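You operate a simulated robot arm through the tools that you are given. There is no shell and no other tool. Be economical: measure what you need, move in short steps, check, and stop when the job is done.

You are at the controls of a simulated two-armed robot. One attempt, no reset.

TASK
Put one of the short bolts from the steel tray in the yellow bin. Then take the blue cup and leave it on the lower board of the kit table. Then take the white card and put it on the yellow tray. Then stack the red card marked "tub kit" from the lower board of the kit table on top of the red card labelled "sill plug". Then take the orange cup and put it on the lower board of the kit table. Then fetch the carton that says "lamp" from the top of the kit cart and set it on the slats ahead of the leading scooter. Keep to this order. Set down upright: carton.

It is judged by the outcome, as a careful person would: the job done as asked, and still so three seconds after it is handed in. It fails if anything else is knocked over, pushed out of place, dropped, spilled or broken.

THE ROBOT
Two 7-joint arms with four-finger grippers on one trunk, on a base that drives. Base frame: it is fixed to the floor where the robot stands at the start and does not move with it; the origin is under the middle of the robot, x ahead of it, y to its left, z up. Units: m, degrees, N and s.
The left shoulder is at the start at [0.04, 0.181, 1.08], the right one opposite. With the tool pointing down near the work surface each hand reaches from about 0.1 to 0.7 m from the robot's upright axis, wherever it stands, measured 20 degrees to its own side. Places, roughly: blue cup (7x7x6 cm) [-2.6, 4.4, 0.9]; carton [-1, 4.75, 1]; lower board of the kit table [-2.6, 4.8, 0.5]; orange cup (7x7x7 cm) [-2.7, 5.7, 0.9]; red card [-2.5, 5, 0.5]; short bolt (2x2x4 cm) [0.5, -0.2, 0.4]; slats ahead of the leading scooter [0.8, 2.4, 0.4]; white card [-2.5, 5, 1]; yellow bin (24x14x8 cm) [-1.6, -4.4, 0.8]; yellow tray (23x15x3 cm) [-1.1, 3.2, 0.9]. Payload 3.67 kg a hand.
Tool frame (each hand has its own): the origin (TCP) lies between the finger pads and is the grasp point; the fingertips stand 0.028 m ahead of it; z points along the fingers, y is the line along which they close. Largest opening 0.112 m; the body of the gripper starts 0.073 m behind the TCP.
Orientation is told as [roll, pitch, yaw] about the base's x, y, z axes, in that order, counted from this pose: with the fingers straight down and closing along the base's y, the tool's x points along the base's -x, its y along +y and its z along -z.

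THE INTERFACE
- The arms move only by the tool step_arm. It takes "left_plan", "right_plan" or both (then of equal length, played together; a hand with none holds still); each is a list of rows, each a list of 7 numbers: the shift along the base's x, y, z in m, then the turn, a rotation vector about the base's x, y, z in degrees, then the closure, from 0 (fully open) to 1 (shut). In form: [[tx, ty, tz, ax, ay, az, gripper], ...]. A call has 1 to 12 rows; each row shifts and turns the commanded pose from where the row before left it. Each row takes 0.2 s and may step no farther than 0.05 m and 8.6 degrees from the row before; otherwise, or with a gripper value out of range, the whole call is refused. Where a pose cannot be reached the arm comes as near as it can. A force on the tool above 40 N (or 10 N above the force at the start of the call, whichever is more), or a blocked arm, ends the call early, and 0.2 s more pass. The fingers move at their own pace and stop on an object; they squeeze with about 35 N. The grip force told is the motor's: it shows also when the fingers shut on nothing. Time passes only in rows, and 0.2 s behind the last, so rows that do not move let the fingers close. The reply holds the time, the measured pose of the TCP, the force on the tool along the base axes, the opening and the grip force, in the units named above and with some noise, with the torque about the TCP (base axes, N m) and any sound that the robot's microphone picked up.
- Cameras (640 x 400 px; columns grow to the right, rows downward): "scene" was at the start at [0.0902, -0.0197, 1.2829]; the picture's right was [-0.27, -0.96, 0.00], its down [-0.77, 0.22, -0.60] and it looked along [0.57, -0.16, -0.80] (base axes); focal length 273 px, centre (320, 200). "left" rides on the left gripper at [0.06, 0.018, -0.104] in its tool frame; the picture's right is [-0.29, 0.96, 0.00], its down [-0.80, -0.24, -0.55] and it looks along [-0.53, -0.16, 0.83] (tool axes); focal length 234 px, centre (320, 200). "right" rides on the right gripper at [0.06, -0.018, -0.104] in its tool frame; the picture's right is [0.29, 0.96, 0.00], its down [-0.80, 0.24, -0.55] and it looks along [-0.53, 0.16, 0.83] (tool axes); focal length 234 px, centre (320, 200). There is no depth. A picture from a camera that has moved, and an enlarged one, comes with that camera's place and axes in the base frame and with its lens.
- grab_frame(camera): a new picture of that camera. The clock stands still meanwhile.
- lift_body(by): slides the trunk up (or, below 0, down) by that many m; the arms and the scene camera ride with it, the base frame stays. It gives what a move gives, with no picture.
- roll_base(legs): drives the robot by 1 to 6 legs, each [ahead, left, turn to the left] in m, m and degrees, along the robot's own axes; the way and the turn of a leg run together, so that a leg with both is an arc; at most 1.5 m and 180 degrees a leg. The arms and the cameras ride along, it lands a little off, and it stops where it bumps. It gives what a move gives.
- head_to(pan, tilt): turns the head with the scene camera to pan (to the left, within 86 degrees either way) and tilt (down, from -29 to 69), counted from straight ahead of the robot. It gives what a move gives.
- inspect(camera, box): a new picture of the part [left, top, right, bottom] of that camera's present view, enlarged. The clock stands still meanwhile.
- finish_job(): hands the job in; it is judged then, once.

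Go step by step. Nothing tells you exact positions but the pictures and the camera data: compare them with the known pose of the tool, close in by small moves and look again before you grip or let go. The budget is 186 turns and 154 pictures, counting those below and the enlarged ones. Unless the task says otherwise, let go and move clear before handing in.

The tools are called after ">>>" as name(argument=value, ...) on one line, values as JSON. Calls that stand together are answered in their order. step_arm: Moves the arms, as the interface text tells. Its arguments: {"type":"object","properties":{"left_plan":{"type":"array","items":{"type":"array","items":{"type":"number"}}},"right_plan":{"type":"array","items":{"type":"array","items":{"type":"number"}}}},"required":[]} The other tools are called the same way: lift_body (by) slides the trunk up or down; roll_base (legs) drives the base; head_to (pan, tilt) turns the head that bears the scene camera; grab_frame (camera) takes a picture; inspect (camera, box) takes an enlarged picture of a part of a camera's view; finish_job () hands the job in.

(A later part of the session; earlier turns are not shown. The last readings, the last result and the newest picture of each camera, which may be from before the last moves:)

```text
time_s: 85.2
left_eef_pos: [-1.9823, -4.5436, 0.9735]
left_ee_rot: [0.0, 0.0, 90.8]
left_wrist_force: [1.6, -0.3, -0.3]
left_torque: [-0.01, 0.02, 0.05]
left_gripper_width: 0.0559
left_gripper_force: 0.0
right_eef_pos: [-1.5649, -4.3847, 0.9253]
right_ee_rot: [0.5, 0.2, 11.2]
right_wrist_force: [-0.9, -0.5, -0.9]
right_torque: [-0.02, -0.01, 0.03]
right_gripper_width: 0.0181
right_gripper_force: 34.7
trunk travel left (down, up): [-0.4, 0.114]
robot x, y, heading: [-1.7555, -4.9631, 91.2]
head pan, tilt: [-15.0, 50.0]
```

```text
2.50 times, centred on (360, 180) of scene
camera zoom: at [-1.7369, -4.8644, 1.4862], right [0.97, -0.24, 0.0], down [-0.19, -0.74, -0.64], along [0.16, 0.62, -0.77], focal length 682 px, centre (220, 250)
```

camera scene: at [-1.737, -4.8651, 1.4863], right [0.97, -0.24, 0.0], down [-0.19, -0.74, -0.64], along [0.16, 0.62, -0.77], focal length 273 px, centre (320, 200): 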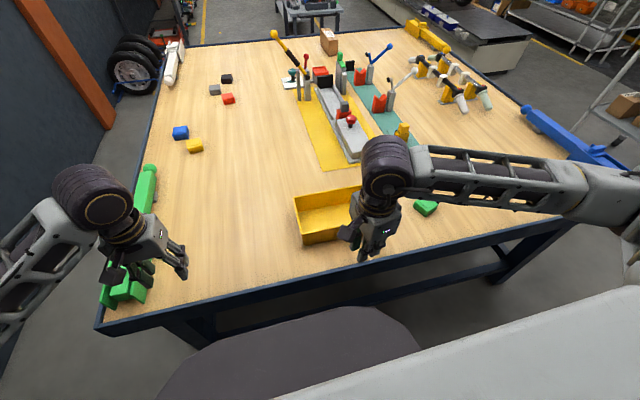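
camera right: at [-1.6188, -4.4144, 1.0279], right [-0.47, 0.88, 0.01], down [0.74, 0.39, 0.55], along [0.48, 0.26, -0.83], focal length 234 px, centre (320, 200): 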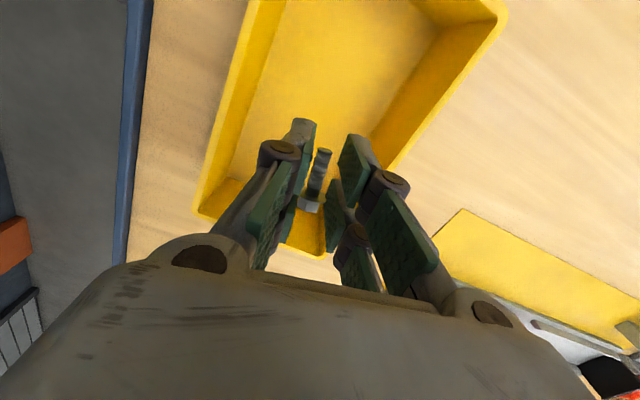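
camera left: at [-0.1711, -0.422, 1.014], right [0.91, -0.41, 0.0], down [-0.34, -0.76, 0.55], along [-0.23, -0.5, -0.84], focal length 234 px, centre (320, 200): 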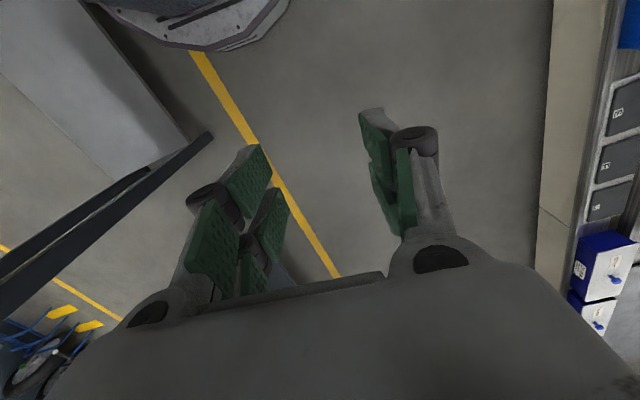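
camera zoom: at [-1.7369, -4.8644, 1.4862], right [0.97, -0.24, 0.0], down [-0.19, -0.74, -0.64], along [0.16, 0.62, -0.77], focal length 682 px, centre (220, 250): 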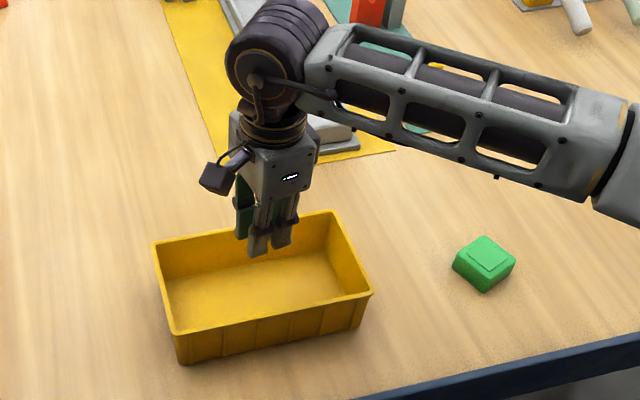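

The hand is over the bin's centre. I'll lower into the bin and release with a small opening.

>>> step_arm(right_plan=[[0, 0, -0.03, 0, 0, 0, 1], [0, 0, -0.03, 0, 0, 0, 1], [0, 0, -0.03, 0, 0, 0, 1], [0, 0, -0.018, 0, 0, 0, 1], [0, 0, 0, 0, 0, 0, 0.6], [0, 0, 0, 0, 0, 0, 0.6], [0, 0, 0, 0, 0, 0, 0.6]])

>>> step_arm(right_plan=[[0, 0, 0.03, 0, 0, 0, 0.6], [0, 0, 0.04, 0, 0, 0, 0.6], [0, 0, 0.04, 0, 0, 0, 0.6], [0, 0, 0.04, 0, 0, 0, 0.6], [0, 0, 0.04, 0, 0, 0, 0.6]])

>>> inspect(camera="scene", box=[270, 100, 450, 260])

>>> grab_frame(camera="right")

```text
time_s: 86.8
left_eef_pos: [-1.9831, -4.5441, 0.973]
left_ee_rot: [0.0, 0.0, 90.9]
left_wrist_force: [-0.8, -0.6, -0.1]
left_torque: [0.01, -0.01, 0.0]
left_gripper_width: 0.056
left_gripper_force: 0.1
right_eef_pos: [-1.5625, -4.3851, 0.8198]
right_ee_rot: [0.4, 0.2, 11.2]
right_wrist_force: [0.0, -0.3, -0.4]
right_torque: [-0.01, 0.01, 0.0]
right_gripper_width: 0.0445
right_gripper_force: 0.1
trunk travel left (down, up): [-0.4, 0.114]
robot x, y, heading: [-1.7562, -4.9646, 91.0]
head pan, tilt: [-15.0, 50.0]
```

```text
time_s: 88.0
left_eef_pos: [-1.984, -4.5445, 0.9734]
left_ee_rot: [0.0, 0.0, 91.0]
left_wrist_force: [0.1, 0.2, -0.5]
left_torque: [0.0, -0.03, -0.03]
left_gripper_width: 0.0562
left_gripper_force: 0.1
right_eef_pos: [-1.5626, -4.3858, 1.0092]
right_ee_rot: [0.4, 0.2, 11.1]
right_wrist_force: [0.4, 0.5, -0.3]
right_torque: [0.04, -0.03, 0.02]
right_gripper_width: 0.0447
right_gripper_force: 0.1
trunk travel left (down, up): [-0.4, 0.114]
robot x, y, heading: [-1.7518, -4.9607, 90.8]
head pan, tilt: [-15.0, 50.0]
```

```text
2.50 times, centred on (360, 180) of scene
camera zoom: at [-1.7375, -4.8654, 1.4863], right [0.97, -0.24, 0.0], down [-0.19, -0.74, -0.64], along [0.16, 0.62, -0.77], focal length 682 px, centre (220, 250)
```

zoom: 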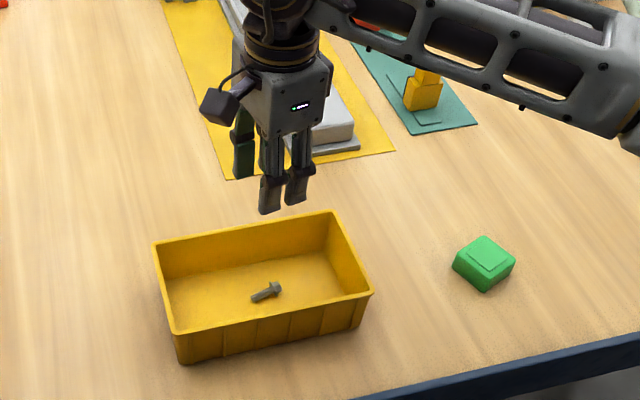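

```text
121 pictures are left
camera right: at [-1.617, -4.4154, 1.1117], right [-0.47, 0.88, 0.01], down [0.74, 0.39, 0.55], along [0.49, 0.26, -0.83], focal length 234 px, centre (320, 200)
```

right: 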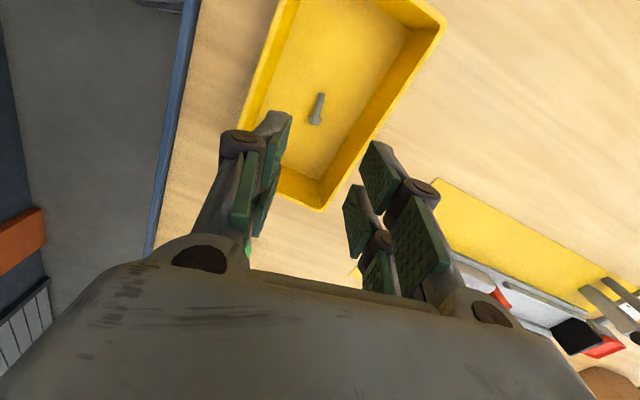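

The bolt lies in the yellow bin. Now I'll retract the hand and leave the gap the way I came.

>>> step_arm(right_plan=[[0, -0.043, 0, 0, 0, 0, 0.5], [0, -0.043, 0, 0, 0, 0, 0.5], [0, -0.043, 0, 0, 0, 0, 0.5], [0, -0.043, 0, 0, 0, 0, 0.5], [0, -0.043, 0, 0, 0, 0, 0.5]])

>>> roll_base(legs=[[-0.07, 0, -0.9], [0, -1.0, 0]])

```text
time_s: 89.2
left_eef_pos: [-1.9825, -4.5465, 0.974]
left_ee_rot: [0.0, -0.1, 90.8]
left_wrist_force: [0.0, -0.4, 0.7]
left_torque: [0.03, 0.0, 0.01]
left_gripper_width: 0.056
left_gripper_force: 0.0
right_eef_pos: [-1.5668, -4.6014, 1.0095]
right_ee_rot: [0.5, 0.2, 11.2]
right_wrist_force: [0.3, -0.3, 0.3]
right_torque: [0.02, 0.02, 0.0]
right_gripper_width: 0.0561
right_gripper_force: 0.0
trunk travel left (down, up): [-0.4, 0.114]
robot x, y, heading: [-1.7562, -4.9626, 90.9]
head pan, tilt: [-15.0, 50.0]
```

```text
time_s: 95.1
left_eef_pos: [-0.9779, -4.6152, 0.9734]
left_ee_rot: [0.0, 0.1, 89.3]
left_wrist_force: [0.3, 0.3, 0.5]
left_torque: [-0.03, 0.0, -0.02]
left_gripper_width: 0.0563
left_gripper_force: 0.0
right_eef_pos: [-0.5655, -4.6827, 1.0095]
right_ee_rot: [0.5, 0.1, 9.6]
right_wrist_force: [0.9, 0.5, -0.9]
right_torque: [0.0, 0.0, 0.0]
right_gripper_width: 0.0563
right_gripper_force: 0.0
trunk travel left (down, up): [-0.4, 0.114]
robot x, y, heading: [-0.7615, -5.0371, 89.5]
head pan, tilt: [-15.0, 50.0]
```

The base tracks well. I'm sliding on to x≈−0.11, then driving forward along the bench.

>>> roll_base(legs=[[0, -0.66, 0.5], [1.45, 0, 0], [1.4, 0, 0]])

>>> head_to(pan=10, tilt=25)

>>> grab_frame(camera="scene")

```text
time_s: 112.6
left_eef_pos: [-0.3022, -1.7966, 0.9733]
left_ee_rot: [0.0, 0.0, 90.4]
left_wrist_force: [1.2, -0.2, -0.4]
left_torque: [-0.01, -0.01, -0.01]
left_gripper_width: 0.0559
left_gripper_force: 0.1
right_eef_pos: [0.1129, -1.8564, 1.0092]
right_ee_rot: [0.3, 0.1, 10.6]
right_wrist_force: [-0.1, 0.0, 0.5]
right_torque: [0.02, -0.02, -0.01]
right_gripper_width: 0.056
right_gripper_force: 0.0
trunk travel left (down, up): [-0.4, 0.114]
robot x, y, heading: [-0.0799, -2.2127, 90.0]
head pan, tilt: [-15.0, 50.0]
```

```text
time_s: 113.5
left_eef_pos: [-0.3025, -1.7955, 0.9735]
left_ee_rot: [0.0, 0.0, 90.3]
left_wrist_force: [0.6, 0.7, 0.6]
left_torque: [0.0, 0.0, -0.02]
left_gripper_width: 0.056
left_gripper_force: 0.0
right_eef_pos: [0.1132, -1.8568, 1.0094]
right_ee_rot: [0.4, 0.2, 10.6]
right_wrist_force: [-0.7, -0.8, -0.7]
right_torque: [0.0, -0.03, 0.0]
right_gripper_width: 0.056
right_gripper_force: 0.1
trunk travel left (down, up): [-0.4, 0.114]
robot x, y, heading: [-0.0763, -2.2139, 90.1]
head pan, tilt: [10.0, 25.0]
```

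```text
120 pictures are left
camera scene: at [-0.0958, -2.1029, 1.5237], right [0.98, 0.18, 0.0], down [0.07, -0.42, -0.91], along [-0.16, 0.89, -0.42], focal length 273 px, centre (320, 200)
```

scene: 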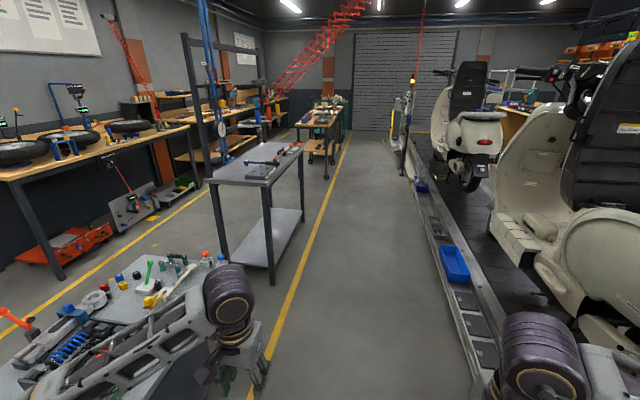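

The corridor ahead is clear. I'm driving up it to about y=1 and looking toward the kit area.

>>> roll_base(legs=[[1.5, 0.07, 0], [1.5, 0, 0]])

>>> head_to(pan=20, tilt=15)

>>> grab_frame(camera="scene")

```text
refused: leg 1 is longer than a leg can be; nothing moved
```

```text
time_s: 114.2
left_eef_pos: [-0.3027, -1.7964, 0.9736]
left_ee_rot: [0.0, 0.1, 90.3]
left_wrist_force: [0.2, -0.4, -0.6]
left_torque: [0.02, 0.02, -0.01]
left_gripper_width: 0.0561
left_gripper_force: 0.0
right_eef_pos: [0.1124, -1.8564, 1.0082]
right_ee_rot: [0.4, 0.2, 10.6]
right_wrist_force: [0.0, 0.0, 0.4]
right_torque: [0.0, -0.02, 0.01]
right_gripper_width: 0.0558
right_gripper_force: 0.1
trunk travel left (down, up): [-0.4, 0.114]
robot x, y, heading: [-0.0811, -2.2138, 90.1]
head pan, tilt: [20.0, 15.0]
```

```text
119 pictures are left
camera scene: at [-0.1118, -2.1057, 1.54], right [0.94, 0.35, 0.0], down [0.09, -0.24, -0.97], along [-0.33, 0.91, -0.26], focal length 273 px, centre (320, 200)
```

scene: 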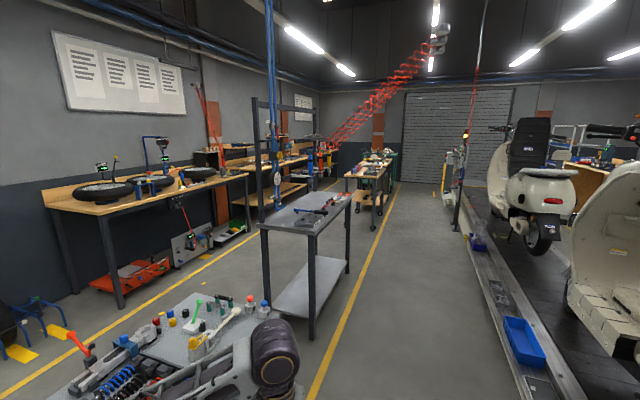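

>>> roll_base(legs=[[1.4, 0.07, 0], [1.5, 0, 0]])

>>> head_to(pan=30, tilt=15)

>>> grab_frame(camera="scene")

```text
time_s: 128.6
left_eef_pos: [-0.3781, 1.0964, 0.9728]
left_ee_rot: [0.0, -0.1, 90.8]
left_wrist_force: [0.1, 0.1, 0.0]
left_torque: [0.0, 0.0, 0.02]
left_gripper_width: 0.0561
left_gripper_force: 0.0
right_eef_pos: [0.039, 1.0404, 1.0096]
right_ee_rot: [0.4, 0.2, 11.1]
right_wrist_force: [-0.3, -0.5, -0.1]
right_torque: [0.06, 0.02, -0.03]
right_gripper_width: 0.0561
right_gripper_force: 0.0
trunk travel left (down, up): [-0.4, 0.114]
robot x, y, heading: [-0.1499, 0.6807, 90.8]
head pan, tilt: [20.0, 15.0]
```

```text
time_s: 129.3
left_eef_pos: [-0.3776, 1.0982, 0.9733]
left_ee_rot: [-0.1, 0.0, 90.7]
left_wrist_force: [0.0, 0.8, -0.8]
left_torque: [-0.02, -0.01, -0.01]
left_gripper_width: 0.056
left_gripper_force: 0.0
right_eef_pos: [0.0387, 1.0401, 1.0093]
right_ee_rot: [0.4, 0.3, 11.1]
right_wrist_force: [0.6, 0.0, 0.2]
right_torque: [-0.02, -0.02, -0.03]
right_gripper_width: 0.056
right_gripper_force: 0.0
trunk travel left (down, up): [-0.4, 0.114]
robot x, y, heading: [-0.1497, 0.6779, 90.7]
head pan, tilt: [30.0, 15.0]
```

```text
118 pictures are left
camera scene: at [-0.1999, 0.7813, 1.54], right [0.86, 0.51, 0.0], down [0.13, -0.22, -0.97], along [-0.49, 0.83, -0.26], focal length 273 px, centre (320, 200)
```

scene: 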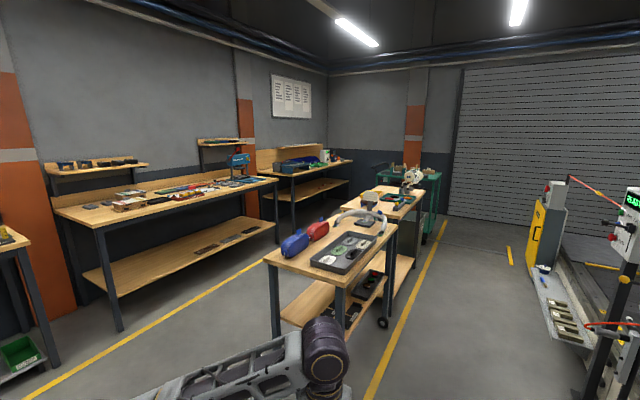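

I can see the kit table in the corner (near pixel 310,165) and the green kit cart beyond the near wooden tables. I'll zoom in.

>>> inspect(camera="scene", box=[240, 130, 460, 270])

```text
2.86 times, centred on (350, 200) of scene
camera zoom: at [-0.1999, 0.7813, 1.54], right [0.86, 0.51, 0.0], down [0.13, -0.22, -0.97], along [-0.49, 0.83, -0.26], focal length 780 px, centre (234, 200)
```

zoom: 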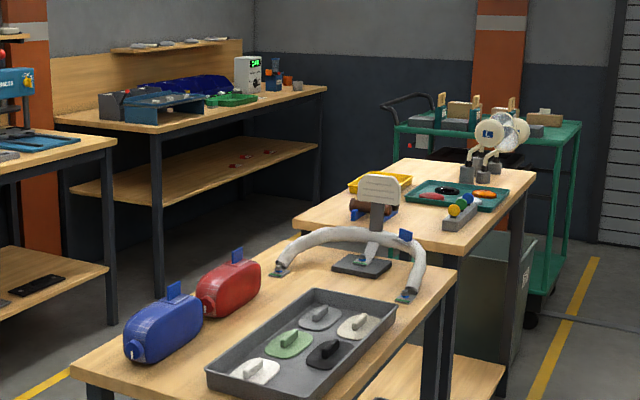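

The route: through the passage at y≈1.1, then up the aisle x≈−1.75 between the wooden tables and the wall tables. I'll drive the first part.

>>> roll_base(legs=[[0.43, 0, 0], [0, 0, 89.3], [1.5, 0, 0]])

>>> head_to(pan=-70, tilt=20)

>>> grab_frame(camera="scene")

```text
time_s: 143.5
left_eef_pos: [-2.0971, 0.9458, 0.9747]
left_ee_rot: [0.0, 0.0, 178.3]
left_wrist_force: [0.3, 0.1, 0.1]
left_torque: [0.01, -0.01, 0.02]
left_gripper_width: 0.0562
left_gripper_force: 0.0
right_eef_pos: [-2.0233, 1.3576, 1.0089]
right_ee_rot: [0.4, 0.3, 98.7]
right_wrist_force: [-0.4, -0.7, 0.0]
right_torque: [0.01, -0.01, -0.03]
right_gripper_width: 0.0559
right_gripper_force: 0.1
trunk travel left (down, up): [-0.4, 0.114]
robot x, y, heading: [-1.6732, 1.1585, 178.0]
head pan, tilt: [30.0, 15.0]
```

```text
time_s: 145.2
left_eef_pos: [-2.0988, 0.9454, 0.9725]
left_ee_rot: [0.0, 0.0, 178.2]
left_wrist_force: [0.7, -0.5, -0.9]
left_torque: [-0.01, 0.02, 0.0]
left_gripper_width: 0.0561
left_gripper_force: 0.1
right_eef_pos: [-2.0231, 1.3593, 1.0072]
right_ee_rot: [0.4, 0.2, 98.5]
right_wrist_force: [0.6, -0.5, -0.6]
right_torque: [0.04, 0.03, 0.03]
right_gripper_width: 0.0559
right_gripper_force: 0.1
trunk travel left (down, up): [-0.4, 0.114]
robot x, y, heading: [-1.6695, 1.1558, 177.9]
head pan, tilt: [-70.0, 20.0]
```

```text
116 pictures are left
camera scene: at [-1.7224, 1.2437, 1.5319], right [0.95, 0.31, 0.0], down [0.11, -0.32, -0.94], along [-0.29, 0.89, -0.34], focal length 273 px, centre (320, 200)
```

scene: 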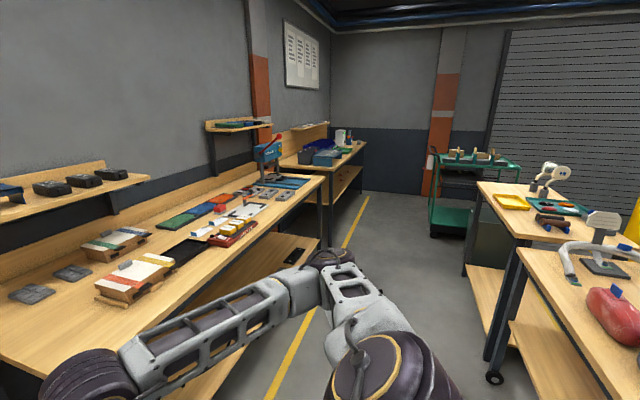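

The aisle runs x −2.38…−1.2, clear. I'll centre at x≈−1.78, turn to face +y and advance.

>>> roll_base(legs=[[0.11, 0, 0], [0, 0, -88], [1.4, 0, 0]])

>>> head_to(pan=20, tilt=25)

>>> grab_frame(camera="scene")

```text
time_s: 157.5
left_eef_pos: [-2.0349, 3.0071, 0.9738]
left_ee_rot: [-0.1, 0.0, 90.8]
left_wrist_force: [-0.6, 0.3, -0.1]
left_torque: [-0.03, -0.01, 0.0]
left_gripper_width: 0.0556
left_gripper_force: 0.0
right_eef_pos: [-1.62, 2.9513, 1.0099]
right_ee_rot: [0.4, 0.1, 11.3]
right_wrist_force: [0.1, 0.0, 0.7]
right_torque: [-0.01, 0.0, -0.02]
right_gripper_width: 0.0562
right_gripper_force: 0.1
trunk travel left (down, up): [-0.4, 0.114]
robot x, y, heading: [-1.8045, 2.5884, 90.8]
head pan, tilt: [-70.0, 20.0]
```

```text
time_s: 159.1
left_eef_pos: [-2.0353, 3.007, 0.9737]
left_ee_rot: [0.0, 0.0, 91.0]
left_wrist_force: [-0.4, -0.6, 0.1]
left_torque: [-0.03, 0.0, -0.02]
left_gripper_width: 0.0562
left_gripper_force: 0.0
right_eef_pos: [-1.6202, 2.9523, 1.0073]
right_ee_rot: [0.4, 0.2, 11.3]
right_wrist_force: [-0.1, -0.3, 0.0]
right_torque: [-0.01, -0.02, -0.03]
right_gripper_width: 0.0561
right_gripper_force: 0.0
trunk travel left (down, up): [-0.4, 0.114]
robot x, y, heading: [-1.8056, 2.5867, 91.3]
head pan, tilt: [20.0, 25.0]
```

```text
115 pictures are left
camera scene: at [-1.8408, 2.6977, 1.5238], right [0.93, 0.36, 0.0], down [0.15, -0.4, -0.91], along [-0.32, 0.85, -0.42], focal length 273 px, centre (320, 200)
```

scene: 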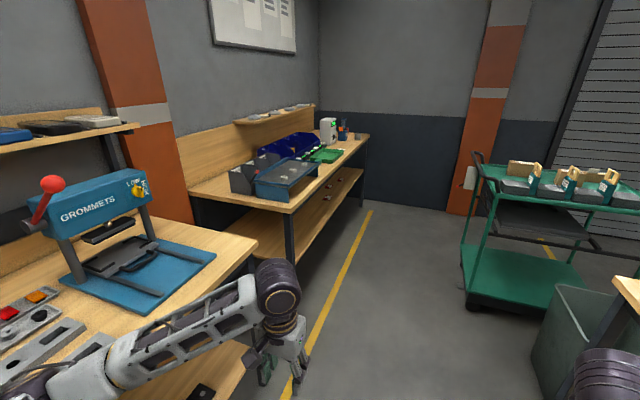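

The kit table front edge is at x≈−2.40, spanning y≈3.8–5.9. I'll zoom in to find the cups and cards.

>>> inspect(camera="scene", box=[180, 90, 400, 260])

>>> inspect(camera="scene", box=[440, 120, 640, 260])

```text
2.35 times, centred on (290, 175) of scene
camera zoom: at [-1.8408, 2.6977, 1.5238], right [0.93, 0.36, 0.0], down [0.15, -0.4, -0.91], along [-0.32, 0.85, -0.42], focal length 642 px, centre (391, 259)
```

zoom: 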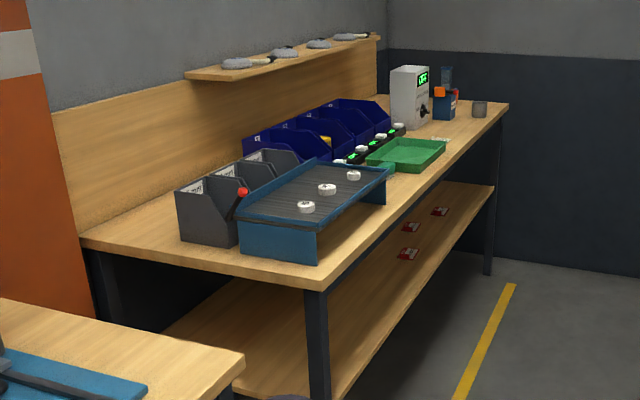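

```text
2.86 times, centred on (540, 190) of scene
camera zoom: at [-1.8408, 2.6977, 1.5238], right [0.93, 0.36, 0.0], down [0.15, -0.4, -0.91], along [-0.32, 0.85, -0.42], focal length 780 px, centre (-309, 229)
```

zoom: 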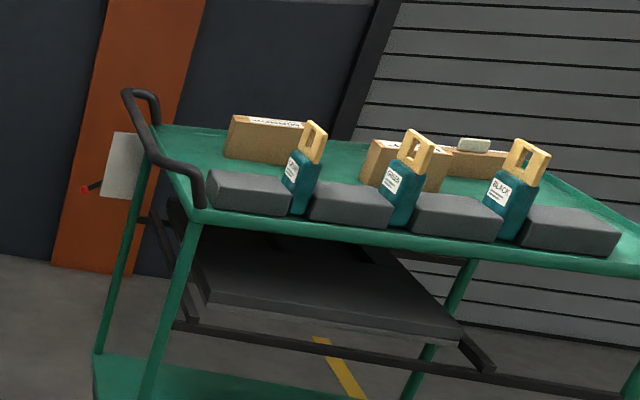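

Three red cards are on the lower board, and a white card is near the green tray. The blue cup is hidden from here. I'll drive up, turn to face the table, and look at it.

>>> roll_base(legs=[[1.05, 0, -1], [0, 0, 89.5], [0, -0.7, 0]])

>>> head_to(pan=0, tilt=40)

>>> grab_frame(camera="scene")

```text
time_s: 172.4
left_eef_pos: [-2.2035, 4.1335, 0.9738]
left_ee_rot: [0.1, 0.0, 178.3]
left_wrist_force: [-0.4, -0.1, 0.0]
left_torque: [-0.01, 0.0, 0.02]
left_gripper_width: 0.0561
left_gripper_force: 0.1
right_eef_pos: [-2.1288, 4.5467, 1.0088]
right_ee_rot: [0.4, 0.2, 98.7]
right_wrist_force: [-0.3, 0.3, -0.2]
right_torque: [0.01, 0.0, -0.04]
right_gripper_width: 0.0564
right_gripper_force: 0.1
trunk travel left (down, up): [-0.4, 0.114]
robot x, y, heading: [-1.7767, 4.3454, 178.4]
head pan, tilt: [20.0, 25.0]
```

```text
time_s: 173.2
left_eef_pos: [-2.2027, 4.1344, 0.9751]
left_ee_rot: [0.0, 0.1, 178.3]
left_wrist_force: [0.6, 0.5, 0.4]
left_torque: [0.0, -0.05, -0.02]
left_gripper_width: 0.056
left_gripper_force: 0.0
right_eef_pos: [-2.1295, 4.5458, 1.0094]
right_ee_rot: [0.4, 0.3, 98.6]
right_wrist_force: [0.6, 0.3, 0.7]
right_torque: [-0.02, -0.03, -0.01]
right_gripper_width: 0.0562
right_gripper_force: 0.0
trunk travel left (down, up): [-0.4, 0.114]
robot x, y, heading: [-1.7783, 4.3446, 178.2]
head pan, tilt: [0.0, 40.0]
```

```text
112 pictures are left
camera scene: at [-1.8844, 4.3465, 1.5005], right [0.03, 1.0, 0.0], down [0.64, -0.02, -0.77], along [-0.77, 0.02, -0.64], focal length 273 px, centre (320, 200)
```

scene: 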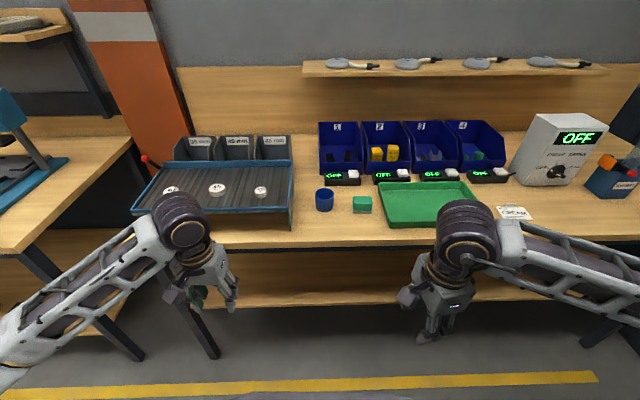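

The blue cup is at about (−2.57, 4.38), 15 cm in from the table edge. I'll use the left hand tilted forward about 45°, so the same grip can set the cup on the lower board. First I'll raise the hands slightly and reposition the base.

>>> step_arm(left_plan=[[0.0, 0, 0.03, 0, 0, 0, 0], [0.0, 0, 0.03, 0, 0, 0, 0], [0.0, 0, 0.03, 0, 0, 0, 0], [0, 0, 0.0, 0, 0, 0, 0]], right_plan=[[0, 0, 0.03, 0, 0, 0, 0.5], [0, 0, 0.03, 0, 0, 0, 0.5], [0, 0, 0.0, 0, 0, 0, 0.5], [0, 0, 0, 0, 0, 0, 0.5]])

>>> roll_base(legs=[[0, -0.25, 1.7], [0.2, 0, 0]])

>>> head_to(pan=15, tilt=50)

>>> grab_frame(camera="scene")

```text
time_s: 174.2
left_eef_pos: [-2.2018, 4.1358, 1.0633]
left_ee_rot: [0.1, -0.1, 178.2]
left_wrist_force: [-0.3, -1.0, 0.2]
left_torque: [-0.02, 0.01, 0.01]
left_gripper_width: 0.112
left_gripper_force: 0.0
right_eef_pos: [-2.1274, 4.5454, 1.0692]
right_ee_rot: [0.4, 0.3, 98.7]
right_wrist_force: [0.0, -0.1, 0.3]
right_torque: [-0.03, -0.01, -0.04]
right_gripper_width: 0.0561
right_gripper_force: 0.1
trunk travel left (down, up): [-0.4, 0.114]
robot x, y, heading: [-1.7783, 4.3447, 178.2]
head pan, tilt: [0.0, 40.0]
```

```text
time_s: 177.3
left_eef_pos: [-2.3983, 4.3705, 1.0643]
left_ee_rot: [0.0, -0.1, -179.9]
left_wrist_force: [0.1, -0.1, 0.3]
left_torque: [0.02, -0.02, 0.0]
left_gripper_width: 0.1119
left_gripper_force: 0.0
right_eef_pos: [-2.336, 4.7832, 1.0687]
right_ee_rot: [0.4, 0.2, 100.3]
right_wrist_force: [0.8, -0.2, 0.7]
right_torque: [0.0, 0.0, -0.01]
right_gripper_width: 0.0559
right_gripper_force: 0.0
trunk travel left (down, up): [-0.4, 0.114]
robot x, y, heading: [-1.9805, 4.5911, 180.1]
head pan, tilt: [0.0, 40.0]
```

```text
time_s: 178.1
left_eef_pos: [-2.3991, 4.3705, 1.0634]
left_ee_rot: [0.0, 0.1, -180.0]
left_wrist_force: [-0.1, 0.5, 0.1]
left_torque: [0.04, -0.01, 0.0]
left_gripper_width: 0.1118
left_gripper_force: 0.1
right_eef_pos: [-2.3365, 4.7821, 1.0675]
right_ee_rot: [0.4, 0.2, 100.4]
right_wrist_force: [-0.9, 1.2, -0.5]
right_torque: [0.04, 0.0, 0.0]
right_gripper_width: 0.0559
right_gripper_force: 0.0
trunk travel left (down, up): [-0.4, 0.114]
robot x, y, heading: [-1.9812, 4.5971, 180.0]
head pan, tilt: [15.0, 50.0]
```

```text
111 pictures are left
camera scene: at [-2.077, 4.5718, 1.4863], right [-0.26, 0.97, 0.0], down [0.74, 0.2, -0.64], along [-0.62, -0.17, -0.77], focal length 273 px, centre (320, 200)
```

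scene: 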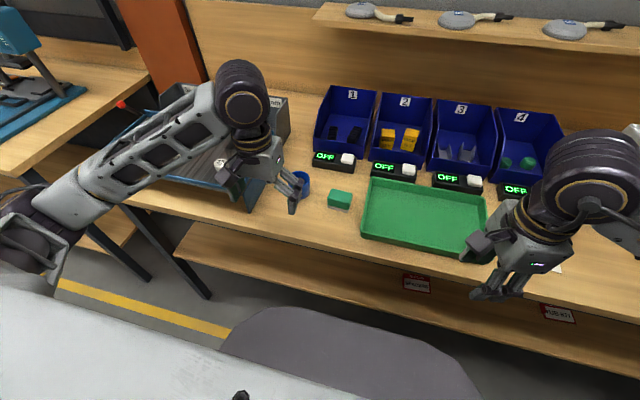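

I'll check the cup from the left wrist camera for a precise position.

>>> grab_frame(camera="left")

>>> inspect(camera="scene", box=[220, 140, 380, 240])

```text
110 pictures are left
camera left: at [-2.3393, 4.3531, 1.1688], right [-0.29, -0.96, 0.0], down [-0.8, 0.24, 0.55], along [-0.53, 0.16, -0.83], focal length 234 px, centre (320, 200)
```

left: 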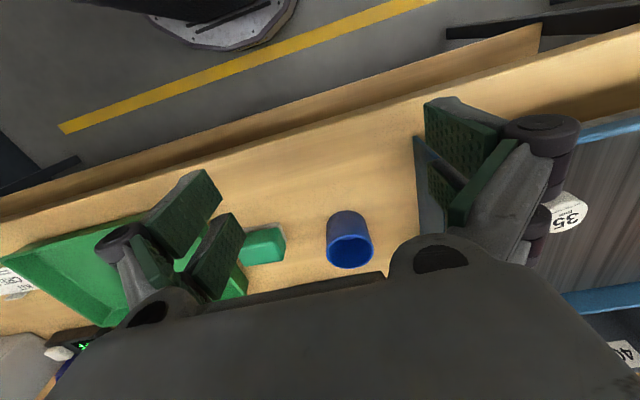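

```text
4.00 times, centred on (300, 190) of scene
camera zoom: at [-2.077, 4.5718, 1.4863], right [-0.26, 0.97, 0.0], down [0.74, 0.2, -0.64], along [-0.62, -0.17, -0.77], focal length 1092 px, centre (400, 240)
```

zoom: 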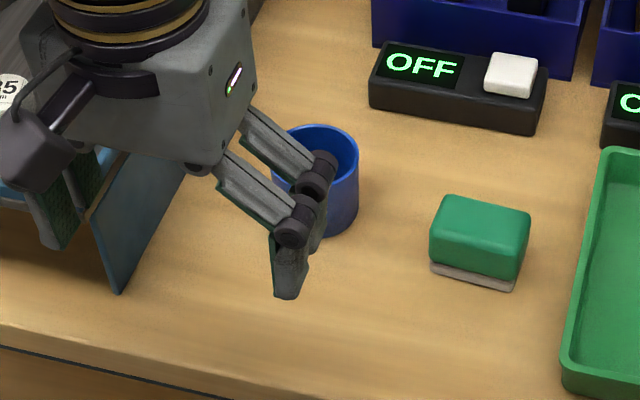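

The cup centre is at (−2.556, 4.379), with the blue rack's end panel at y≈4.28 on the left. I'll tilt the left hand 45° forward to a pre-grasp pose with an 8.5 cm opening.

>>> step_arm(left_plan=[[-0.0145, 0.0018, -0.0097, 0, 7.5, 0, 0.24], [-0.0145, 0.0018, -0.0097, 0, 7.5, 0, 0.24], [-0.0145, 0.0018, -0.0097, 0, 7.5, 0, 0.24], [-0.0145, 0.0018, -0.0097, 0, 7.5, 0, 0.24], [-0.0145, 0.0018, -0.0097, 0, 7.5, 0, 0.24], [-0.0145, 0.0018, -0.0097, 0, 7.5, 0, 0.24], [0, 0, 0, 0, 0, 0, 0.24]])

>>> grab_frame(camera="left")

>>> grab_frame(camera="scene")

```text
time_s: 179.7
left_eef_pos: [-2.4857, 4.3806, 1.0075]
left_ee_rot: [0.0, -45.2, 180.0]
left_wrist_force: [-0.6, 0.1, 0.6]
left_torque: [-0.01, 0.01, 0.0]
left_gripper_width: 0.0851
left_gripper_force: 0.2
right_eef_pos: [-2.3363, 4.7827, 1.0681]
right_ee_rot: [0.4, 0.2, 100.3]
right_wrist_force: [-0.2, 0.5, -0.2]
right_torque: [-0.02, -0.04, 0.02]
right_gripper_width: 0.0561
right_gripper_force: 0.1
trunk travel left (down, up): [-0.4, 0.114]
robot x, y, heading: [-1.983, 4.593, 179.9]
head pan, tilt: [15.0, 50.0]
```

```text
108 pictures are left
camera left: at [-2.3693, 4.3628, 1.039], right [-0.2, -0.96, 0.2], down [-0.17, 0.24, 0.96], along [-0.96, 0.16, -0.21], focal length 234 px, centre (320, 200)
```

left: 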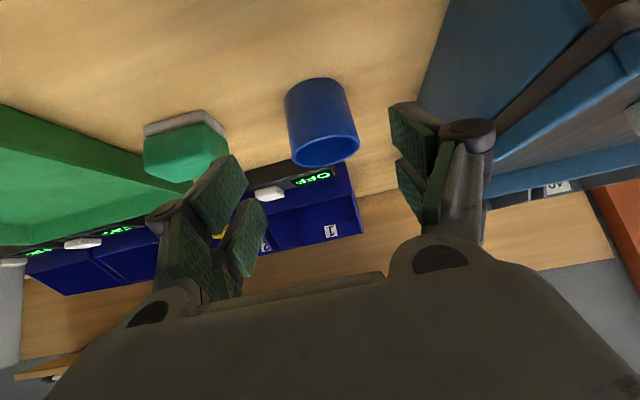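

```text
107 pictures are left
camera scene: at [-2.0765, 4.5719, 1.4863], right [-0.26, 0.97, 0.0], down [0.74, 0.2, -0.64], along [-0.62, -0.17, -0.77], focal length 273 px, centre (320, 200)
```

scene: 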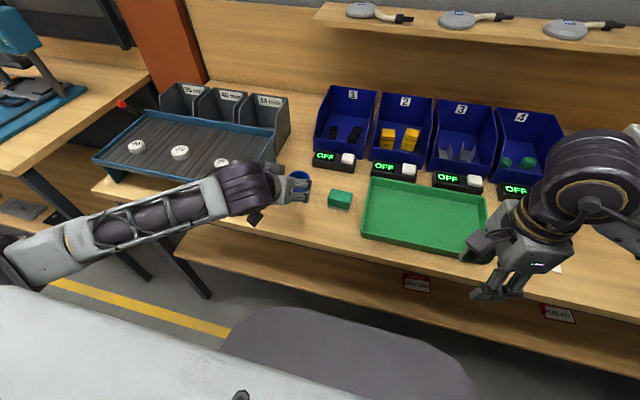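

The cup is right on the approach line. I'll advance diagonally and check before closing.

>>> step_arm(left_plan=[[-0.017, 0, -0.0175, 0, 0, 0, 0.24], [-0.017, 0, -0.0175, 0, 0, 0, 0.24], [-0.017, 0, -0.0175, 0, 0, 0, 0.24], [-0.016, 0, -0.0175, 0, 0, 0, 0.24], [0, 0, 0, 0, 0, 0, 0.24]])

>>> grab_frame(camera="left")

>>> inspect(camera="scene", box=[220, 140, 380, 240])

```text
time_s: 180.9
left_eef_pos: [-2.5536, 4.3817, 0.937]
left_ee_rot: [-0.1, -45.0, -180.0]
left_wrist_force: [-0.8, -0.1, -0.3]
left_torque: [0.04, 0.0, 0.0]
left_gripper_width: 0.085
left_gripper_force: 0.0
right_eef_pos: [-2.3359, 4.7834, 1.0684]
right_ee_rot: [0.4, 0.2, 100.4]
right_wrist_force: [0.2, -0.2, -0.8]
right_torque: [0.0, -0.03, -0.02]
right_gripper_width: 0.056
right_gripper_force: 0.0
trunk travel left (down, up): [-0.4, 0.114]
robot x, y, heading: [-1.9791, 4.5906, 180.3]
head pan, tilt: [15.0, 50.0]
```

```text
106 pictures are left
camera left: at [-2.4383, 4.3636, 0.9698], right [-0.2, -0.96, 0.2], down [-0.17, 0.24, 0.96], along [-0.96, 0.16, -0.21], focal length 234 px, centre (320, 200)
```

left: 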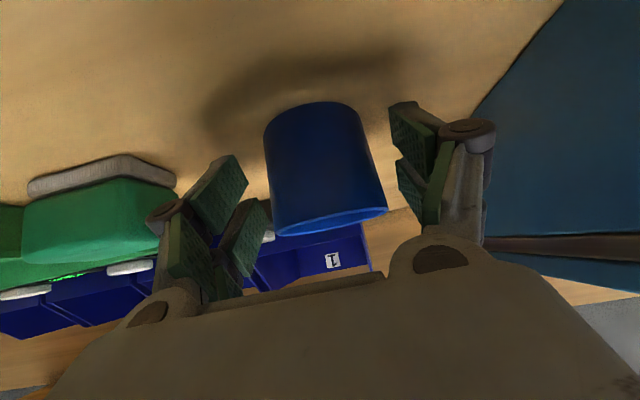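

```text
4.00 times, centred on (300, 190) of scene
camera zoom: at [-2.0758, 4.5717, 1.4863], right [-0.26, 0.97, 0.0], down [0.74, 0.2, -0.64], along [-0.62, -0.17, -0.77], focal length 1092 px, centre (400, 240)
```

zoom: 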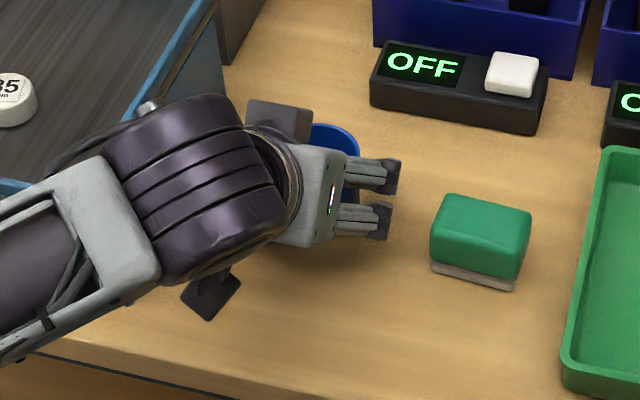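

The cup is between the pads. Closing.

>>> step_arm(left_plan=[[0, 0, 0, 0, 0, 0, 0.5], [0, 0, 0, 0, 0, 0, 0.7], [0, 0, 0, 0, 0, 0, 0.8], [0, 0, 0.02, 0, 0, 0, 0.8], [0, 0, 0.03, 0, 0, 0, 0.8]])

>>> grab_frame(camera="left")

```text
time_s: 182.1
left_eef_pos: [-2.5517, 4.383, 0.987]
left_ee_rot: [0.1, -45.1, 180.0]
left_wrist_force: [-0.2, -0.5, -0.8]
left_torque: [0.0, -0.02, 0.0]
left_gripper_width: 0.0578
left_gripper_force: 35.2
right_eef_pos: [-2.3367, 4.7828, 1.0695]
right_ee_rot: [0.5, 0.3, 100.4]
right_wrist_force: [-0.4, -0.1, -0.7]
right_torque: [-0.04, -0.01, 0.02]
right_gripper_width: 0.0561
right_gripper_force: 0.1
trunk travel left (down, up): [-0.4, 0.114]
robot x, y, heading: [-1.9812, 4.591, 180.1]
head pan, tilt: [15.0, 50.0]
```

```text
104 pictures are left
camera left: at [-2.437, 4.3652, 1.0189], right [-0.2, -0.96, 0.2], down [-0.17, 0.24, 0.96], along [-0.96, 0.16, -0.21], focal length 234 px, centre (320, 200)
```

left: 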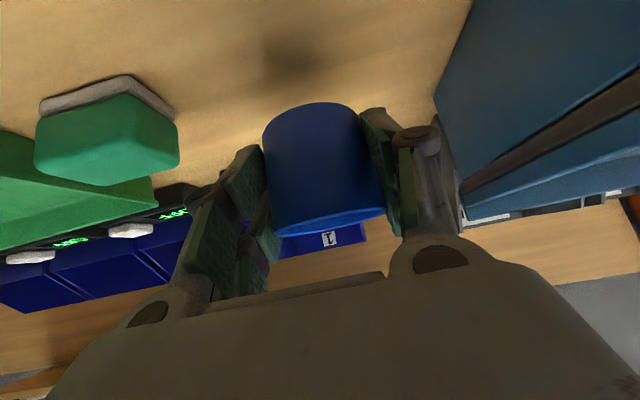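

The cup is held. I'll raise and pull back, retreat the base a little, then lower the trunk to reach the lower board.

>>> step_arm(left_plan=[[0, 0, 0.03, 0, 0, 0, 0.8], [0.03, 0, 0.02, 0, 0, 0, 0.8], [0.04, 0, 0, 0, 0, 0, 0.8], [0.03, 0, 0, 0, 0, 0, 0.8]])

>>> roll_base(legs=[[-0.18, 0, 0]])

>>> grab_frame(camera="scene")

```text
time_s: 183.1
left_eef_pos: [-2.4583, 4.3812, 1.0367]
left_ee_rot: [0.0, -45.0, 180.0]
left_wrist_force: [0.0, -0.4, -0.8]
left_torque: [-0.01, 0.0, 0.01]
left_gripper_width: 0.0576
left_gripper_force: 34.9
left hand out of reach, approached as far as the arm can: row 4
right_eef_pos: [-2.3348, 4.7826, 1.0685]
right_ee_rot: [0.5, 0.3, 100.4]
right_wrist_force: [-0.3, 0.1, -0.5]
right_torque: [0.01, 0.04, 0.01]
right_gripper_width: 0.0563
right_gripper_force: 0.1
trunk travel left (down, up): [-0.4, 0.114]
robot x, y, heading: [-1.9788, 4.5889, 180.0]
head pan, tilt: [15.0, 50.0]
```

```text
time_s: 184.6
left_eef_pos: [-2.2817, 4.3812, 1.0369]
left_ee_rot: [0.0, -45.0, -180.0]
left_wrist_force: [-0.8, 0.2, 0.5]
left_torque: [0.0, 0.0, -0.02]
left_gripper_width: 0.0577
left_gripper_force: 34.9
right_eef_pos: [-2.1581, 4.7833, 1.0673]
right_ee_rot: [0.5, 0.1, 100.4]
right_wrist_force: [0.5, 0.4, -0.2]
right_torque: [-0.03, 0.0, 0.02]
right_gripper_width: 0.0561
right_gripper_force: 0.1
trunk travel left (down, up): [-0.4, 0.114]
robot x, y, heading: [-1.8009, 4.5923, -179.9]
head pan, tilt: [15.0, 50.0]
```

```text
103 pictures are left
camera scene: at [-1.8977, 4.5718, 1.4863], right [-0.26, 0.97, 0.0], down [0.74, 0.2, -0.64], along [-0.62, -0.17, -0.77], focal length 273 px, centre (320, 200)
```

scene: 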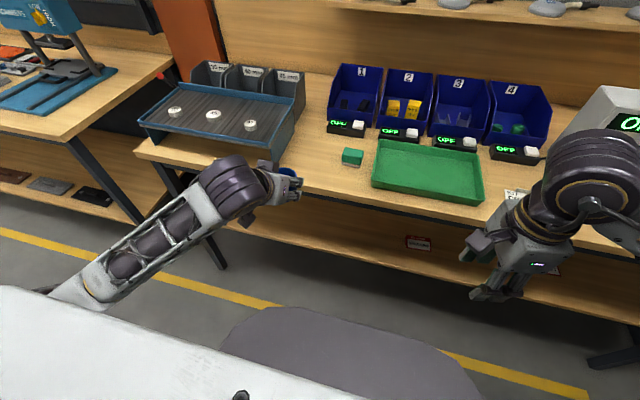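

The cup is clear of the table edge. Lowering the trunk 0.4 m.

>>> lift_body(by=-0.4)

>>> head_to(pan=5, tilt=35)

>>> grab_frame(camera="scene")

>>> grab_frame(camera="left")

```text
time_s: 188.4
left_eef_pos: [-2.2796, 4.3807, 0.6379]
left_ee_rot: [0.0, -44.9, -179.9]
left_wrist_force: [-0.4, -0.3, 0.3]
left_torque: [-0.02, 0.02, 0.02]
left_gripper_width: 0.0577
left_gripper_force: 35.0
right_eef_pos: [-2.1569, 4.7836, 0.6699]
right_ee_rot: [0.4, 0.2, 100.4]
right_wrist_force: [-0.3, -0.1, 0.1]
right_torque: [-0.02, 0.02, 0.01]
right_gripper_width: 0.0562
right_gripper_force: 0.1
trunk travel left (down, up): [0.0, 0.514]
robot x, y, heading: [-1.8023, 4.594, -180.0]
head pan, tilt: [15.0, 50.0]
```

```text
time_s: 189.2
left_eef_pos: [-2.2807, 4.3813, 0.6387]
left_ee_rot: [0.0, -45.0, -179.9]
left_wrist_force: [-0.3, -0.2, 0.1]
left_torque: [-0.01, -0.01, 0.01]
left_gripper_width: 0.0577
left_gripper_force: 35.4
right_eef_pos: [-2.1571, 4.782, 0.6724]
right_ee_rot: [0.4, 0.2, 100.4]
right_wrist_force: [-0.1, 0.5, 0.0]
right_torque: [-0.01, -0.03, -0.01]
right_gripper_width: 0.0559
right_gripper_force: 0.0
trunk travel left (down, up): [0.0, 0.514]
robot x, y, heading: [-1.7965, 4.5888, -179.9]
head pan, tilt: [5.0, 35.0]
```

```text
102 pictures are left
camera scene: at [-1.9106, 4.584, 1.1094], right [-0.09, 1.0, 0.0], down [0.57, 0.05, -0.82], along [-0.82, -0.07, -0.57], focal length 273 px, centre (320, 200)
```

scene: 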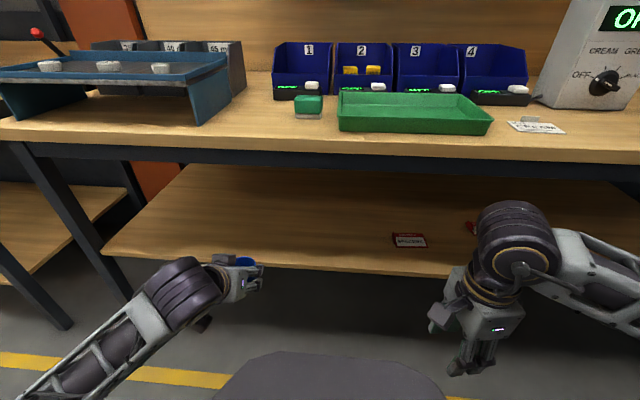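

```text
101 pictures are left
camera left: at [-2.1647, 4.3629, 0.67], right [-0.2, -0.96, 0.2], down [-0.17, 0.24, 0.96], along [-0.96, 0.16, -0.21], focal length 234 px, centre (320, 200)
```

left: 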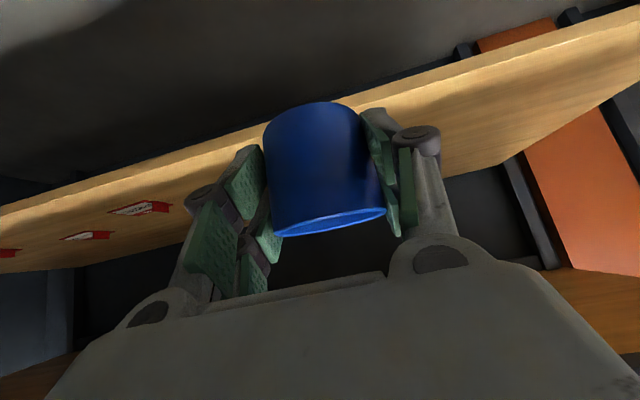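

I'll zoom in on the board's front edge to fix its height.

>>> inspect(camera="left", box=[60, 100, 260, 240])

>>> inspect(camera="scene", box=[200, 190, 440, 300])

```text
2.86 times, centred on (160, 170) of left
camera zoom: at [-2.1647, 4.3629, 0.67], right [-0.2, -0.96, 0.2], down [-0.17, 0.24, 0.96], along [-0.96, 0.16, -0.21], focal length 669 px, centre (777, 286)
```

zoom: 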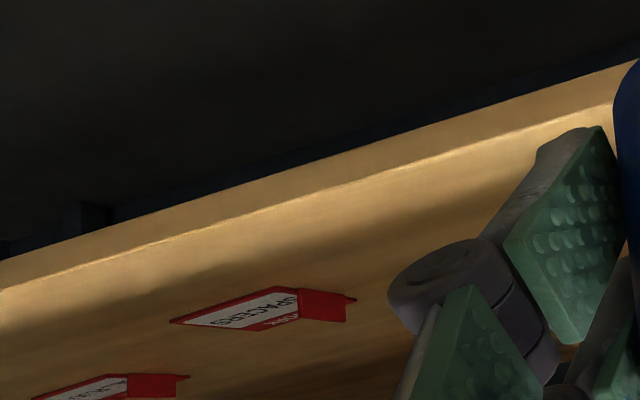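

```text
2.67 times, centred on (320, 245) of scene
camera zoom: at [-1.9106, 4.584, 1.1094], right [-0.09, 1.0, 0.0], down [0.57, 0.05, -0.82], along [-0.82, -0.07, -0.57], focal length 728 px, centre (320, 80)
```

zoom: 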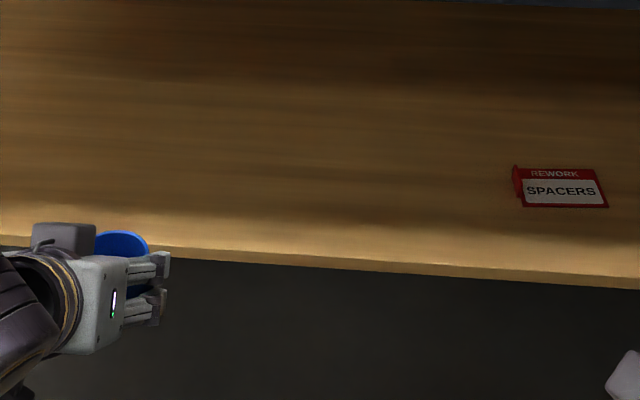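

The board's top is at z≈0.50 with its front edge at x≈−2.45, and the cards stand at y≥4.81. I'll drive in 0.15 m, extend the cup over the board and lower it.

>>> roll_base(legs=[[0.15, 0, 0]])

>>> step_arm(left_plan=[[-0.03, 0, -0.01, 0, 0, 0, 0.8], [-0.03, 0, -0.01, 0, 0, 0, 0.8], [-0.03, 0, -0.015, 0, 0, 0, 0.8], [-0.025, 0, -0.015, 0, 0, 0, 0.8], [0, 0, -0.02, 0, 0, 0, 0.8]])

>>> grab_frame(camera="scene")

>>> grab_frame(camera="left")

```text
time_s: 190.6
left_eef_pos: [-2.4329, 4.3803, 0.6378]
left_ee_rot: [-0.1, -44.9, 180.0]
left_wrist_force: [0.0, 0.6, -0.3]
left_torque: [0.03, 0.03, 0.0]
left_gripper_width: 0.058
left_gripper_force: 35.2
right_eef_pos: [-2.3086, 4.7828, 0.6698]
right_ee_rot: [0.3, 0.3, 100.4]
right_wrist_force: [-0.2, 0.7, 0.3]
right_torque: [0.0, 0.01, 0.0]
right_gripper_width: 0.056
right_gripper_force: 0.1
trunk travel left (down, up): [0.0, 0.514]
robot x, y, heading: [-1.9549, 4.5915, 180.1]
head pan, tilt: [5.0, 35.0]
```

```text
time_s: 191.8
left_eef_pos: [-2.5468, 4.3815, 0.568]
left_ee_rot: [0.0, -45.1, 180.0]
left_wrist_force: [0.5, -0.2, 0.3]
left_torque: [0.01, -0.01, -0.04]
left_gripper_width: 0.0575
left_gripper_force: 35.1
right_eef_pos: [-2.3098, 4.7834, 0.6701]
right_ee_rot: [0.3, 0.3, 100.4]
right_wrist_force: [0.2, -1.0, 0.6]
right_torque: [0.02, -0.02, 0.0]
right_gripper_width: 0.0559
right_gripper_force: 0.1
trunk travel left (down, up): [0.0, 0.514]
robot x, y, heading: [-1.9526, 4.593, 180.2]
head pan, tilt: [5.0, 35.0]
```

```text
98 pictures are left
camera scene: at [-2.0626, 4.5841, 1.1095], right [-0.09, 1.0, 0.0], down [0.57, 0.05, -0.82], along [-0.82, -0.07, -0.57], focal length 273 px, centre (320, 200)
```

scene: 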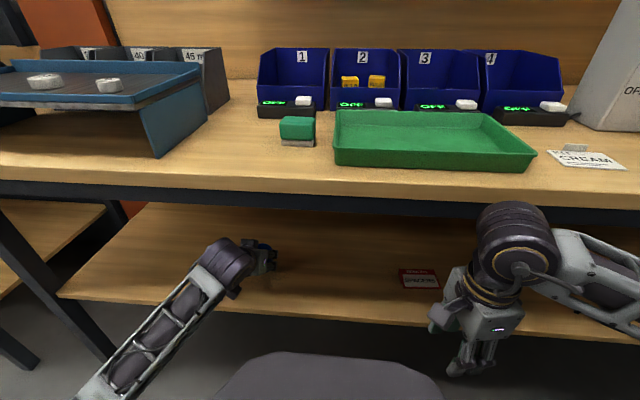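

```text
97 pictures are left
camera left: at [-2.4328, 4.3648, 0.5986], right [-0.2, -0.96, 0.2], down [-0.17, 0.24, 0.96], along [-0.96, 0.16, -0.21], focal length 234 px, centre (320, 200)
```

left: 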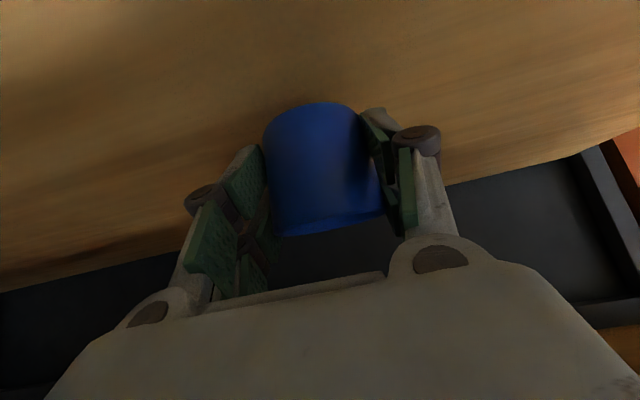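

The cup is over the board. I'll lower it in small steps until it touches.

>>> step_arm(left_plan=[[0, 0, -0.01, 0, 0, 0, 0.8], [0, 0, -0.01, 0, 0, 0, 0.8], [0, 0, -0.004, 0, 0, 0, 0.8], [0, 0, -0.003, 0, 0, 0, 0.8]])

>>> inspect(camera="left", box=[220, 60, 420, 260])

```text
time_s: 192.8
left_eef_pos: [-2.5462, 4.3821, 0.5402]
left_ee_rot: [0.0, -45.0, -179.9]
left_wrist_force: [0.2, 0.1, -1.1]
left_torque: [0.0, 0.02, 0.01]
left_gripper_width: 0.0573
left_gripper_force: 35.1
right_eef_pos: [-2.308, 4.7828, 0.6702]
right_ee_rot: [0.4, 0.1, 100.4]
right_wrist_force: [1.4, -0.8, -0.9]
right_torque: [0.01, 0.0, 0.0]
right_gripper_width: 0.0559
right_gripper_force: 0.1
trunk travel left (down, up): [0.0, 0.514]
robot x, y, heading: [-1.9554, 4.5944, 180.0]
head pan, tilt: [5.0, 35.0]
```

```text
2.00 times, centred on (320, 160) of left
camera zoom: at [-2.4314, 4.3643, 0.5723], right [-0.2, -0.96, 0.2], down [-0.17, 0.24, 0.96], along [-0.96, 0.16, -0.21], focal length 468 px, centre (320, 280)
```

zoom: 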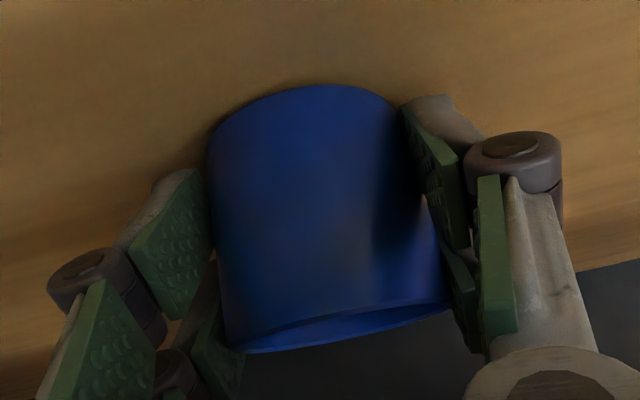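

There's no contact yet. I'll lower a few millimetres more.

>>> step_arm(left_plan=[[0, 0, -0.002, 0, 0, 0, 0.8], [0, 0, -0.0015, 0, 0, 0, 0.8], [0, 0, -0.0015, 0, 0, 0, 0.8]])

```text
time_s: 193.6
left_eef_pos: [-2.547, 4.3814, 0.538]
left_ee_rot: [0.0, -45.2, 180.0]
left_wrist_force: [1.7, 0.7, 8.6]
left_torque: [0.22, -0.13, -0.01]
left_gripper_width: 0.0578
left_gripper_force: 34.9
right_eef_pos: [-2.3087, 4.785, 0.6704]
right_ee_rot: [0.4, 0.3, 100.5]
right_wrist_force: [0.4, 0.8, -0.2]
right_torque: [-0.05, 0.01, -0.02]
right_gripper_width: 0.056
right_gripper_force: 0.0
trunk travel left (down, up): [0.0, 0.514]
robot x, y, heading: [-1.9543, 4.5954, 179.9]
head pan, tilt: [5.0, 35.0]
```

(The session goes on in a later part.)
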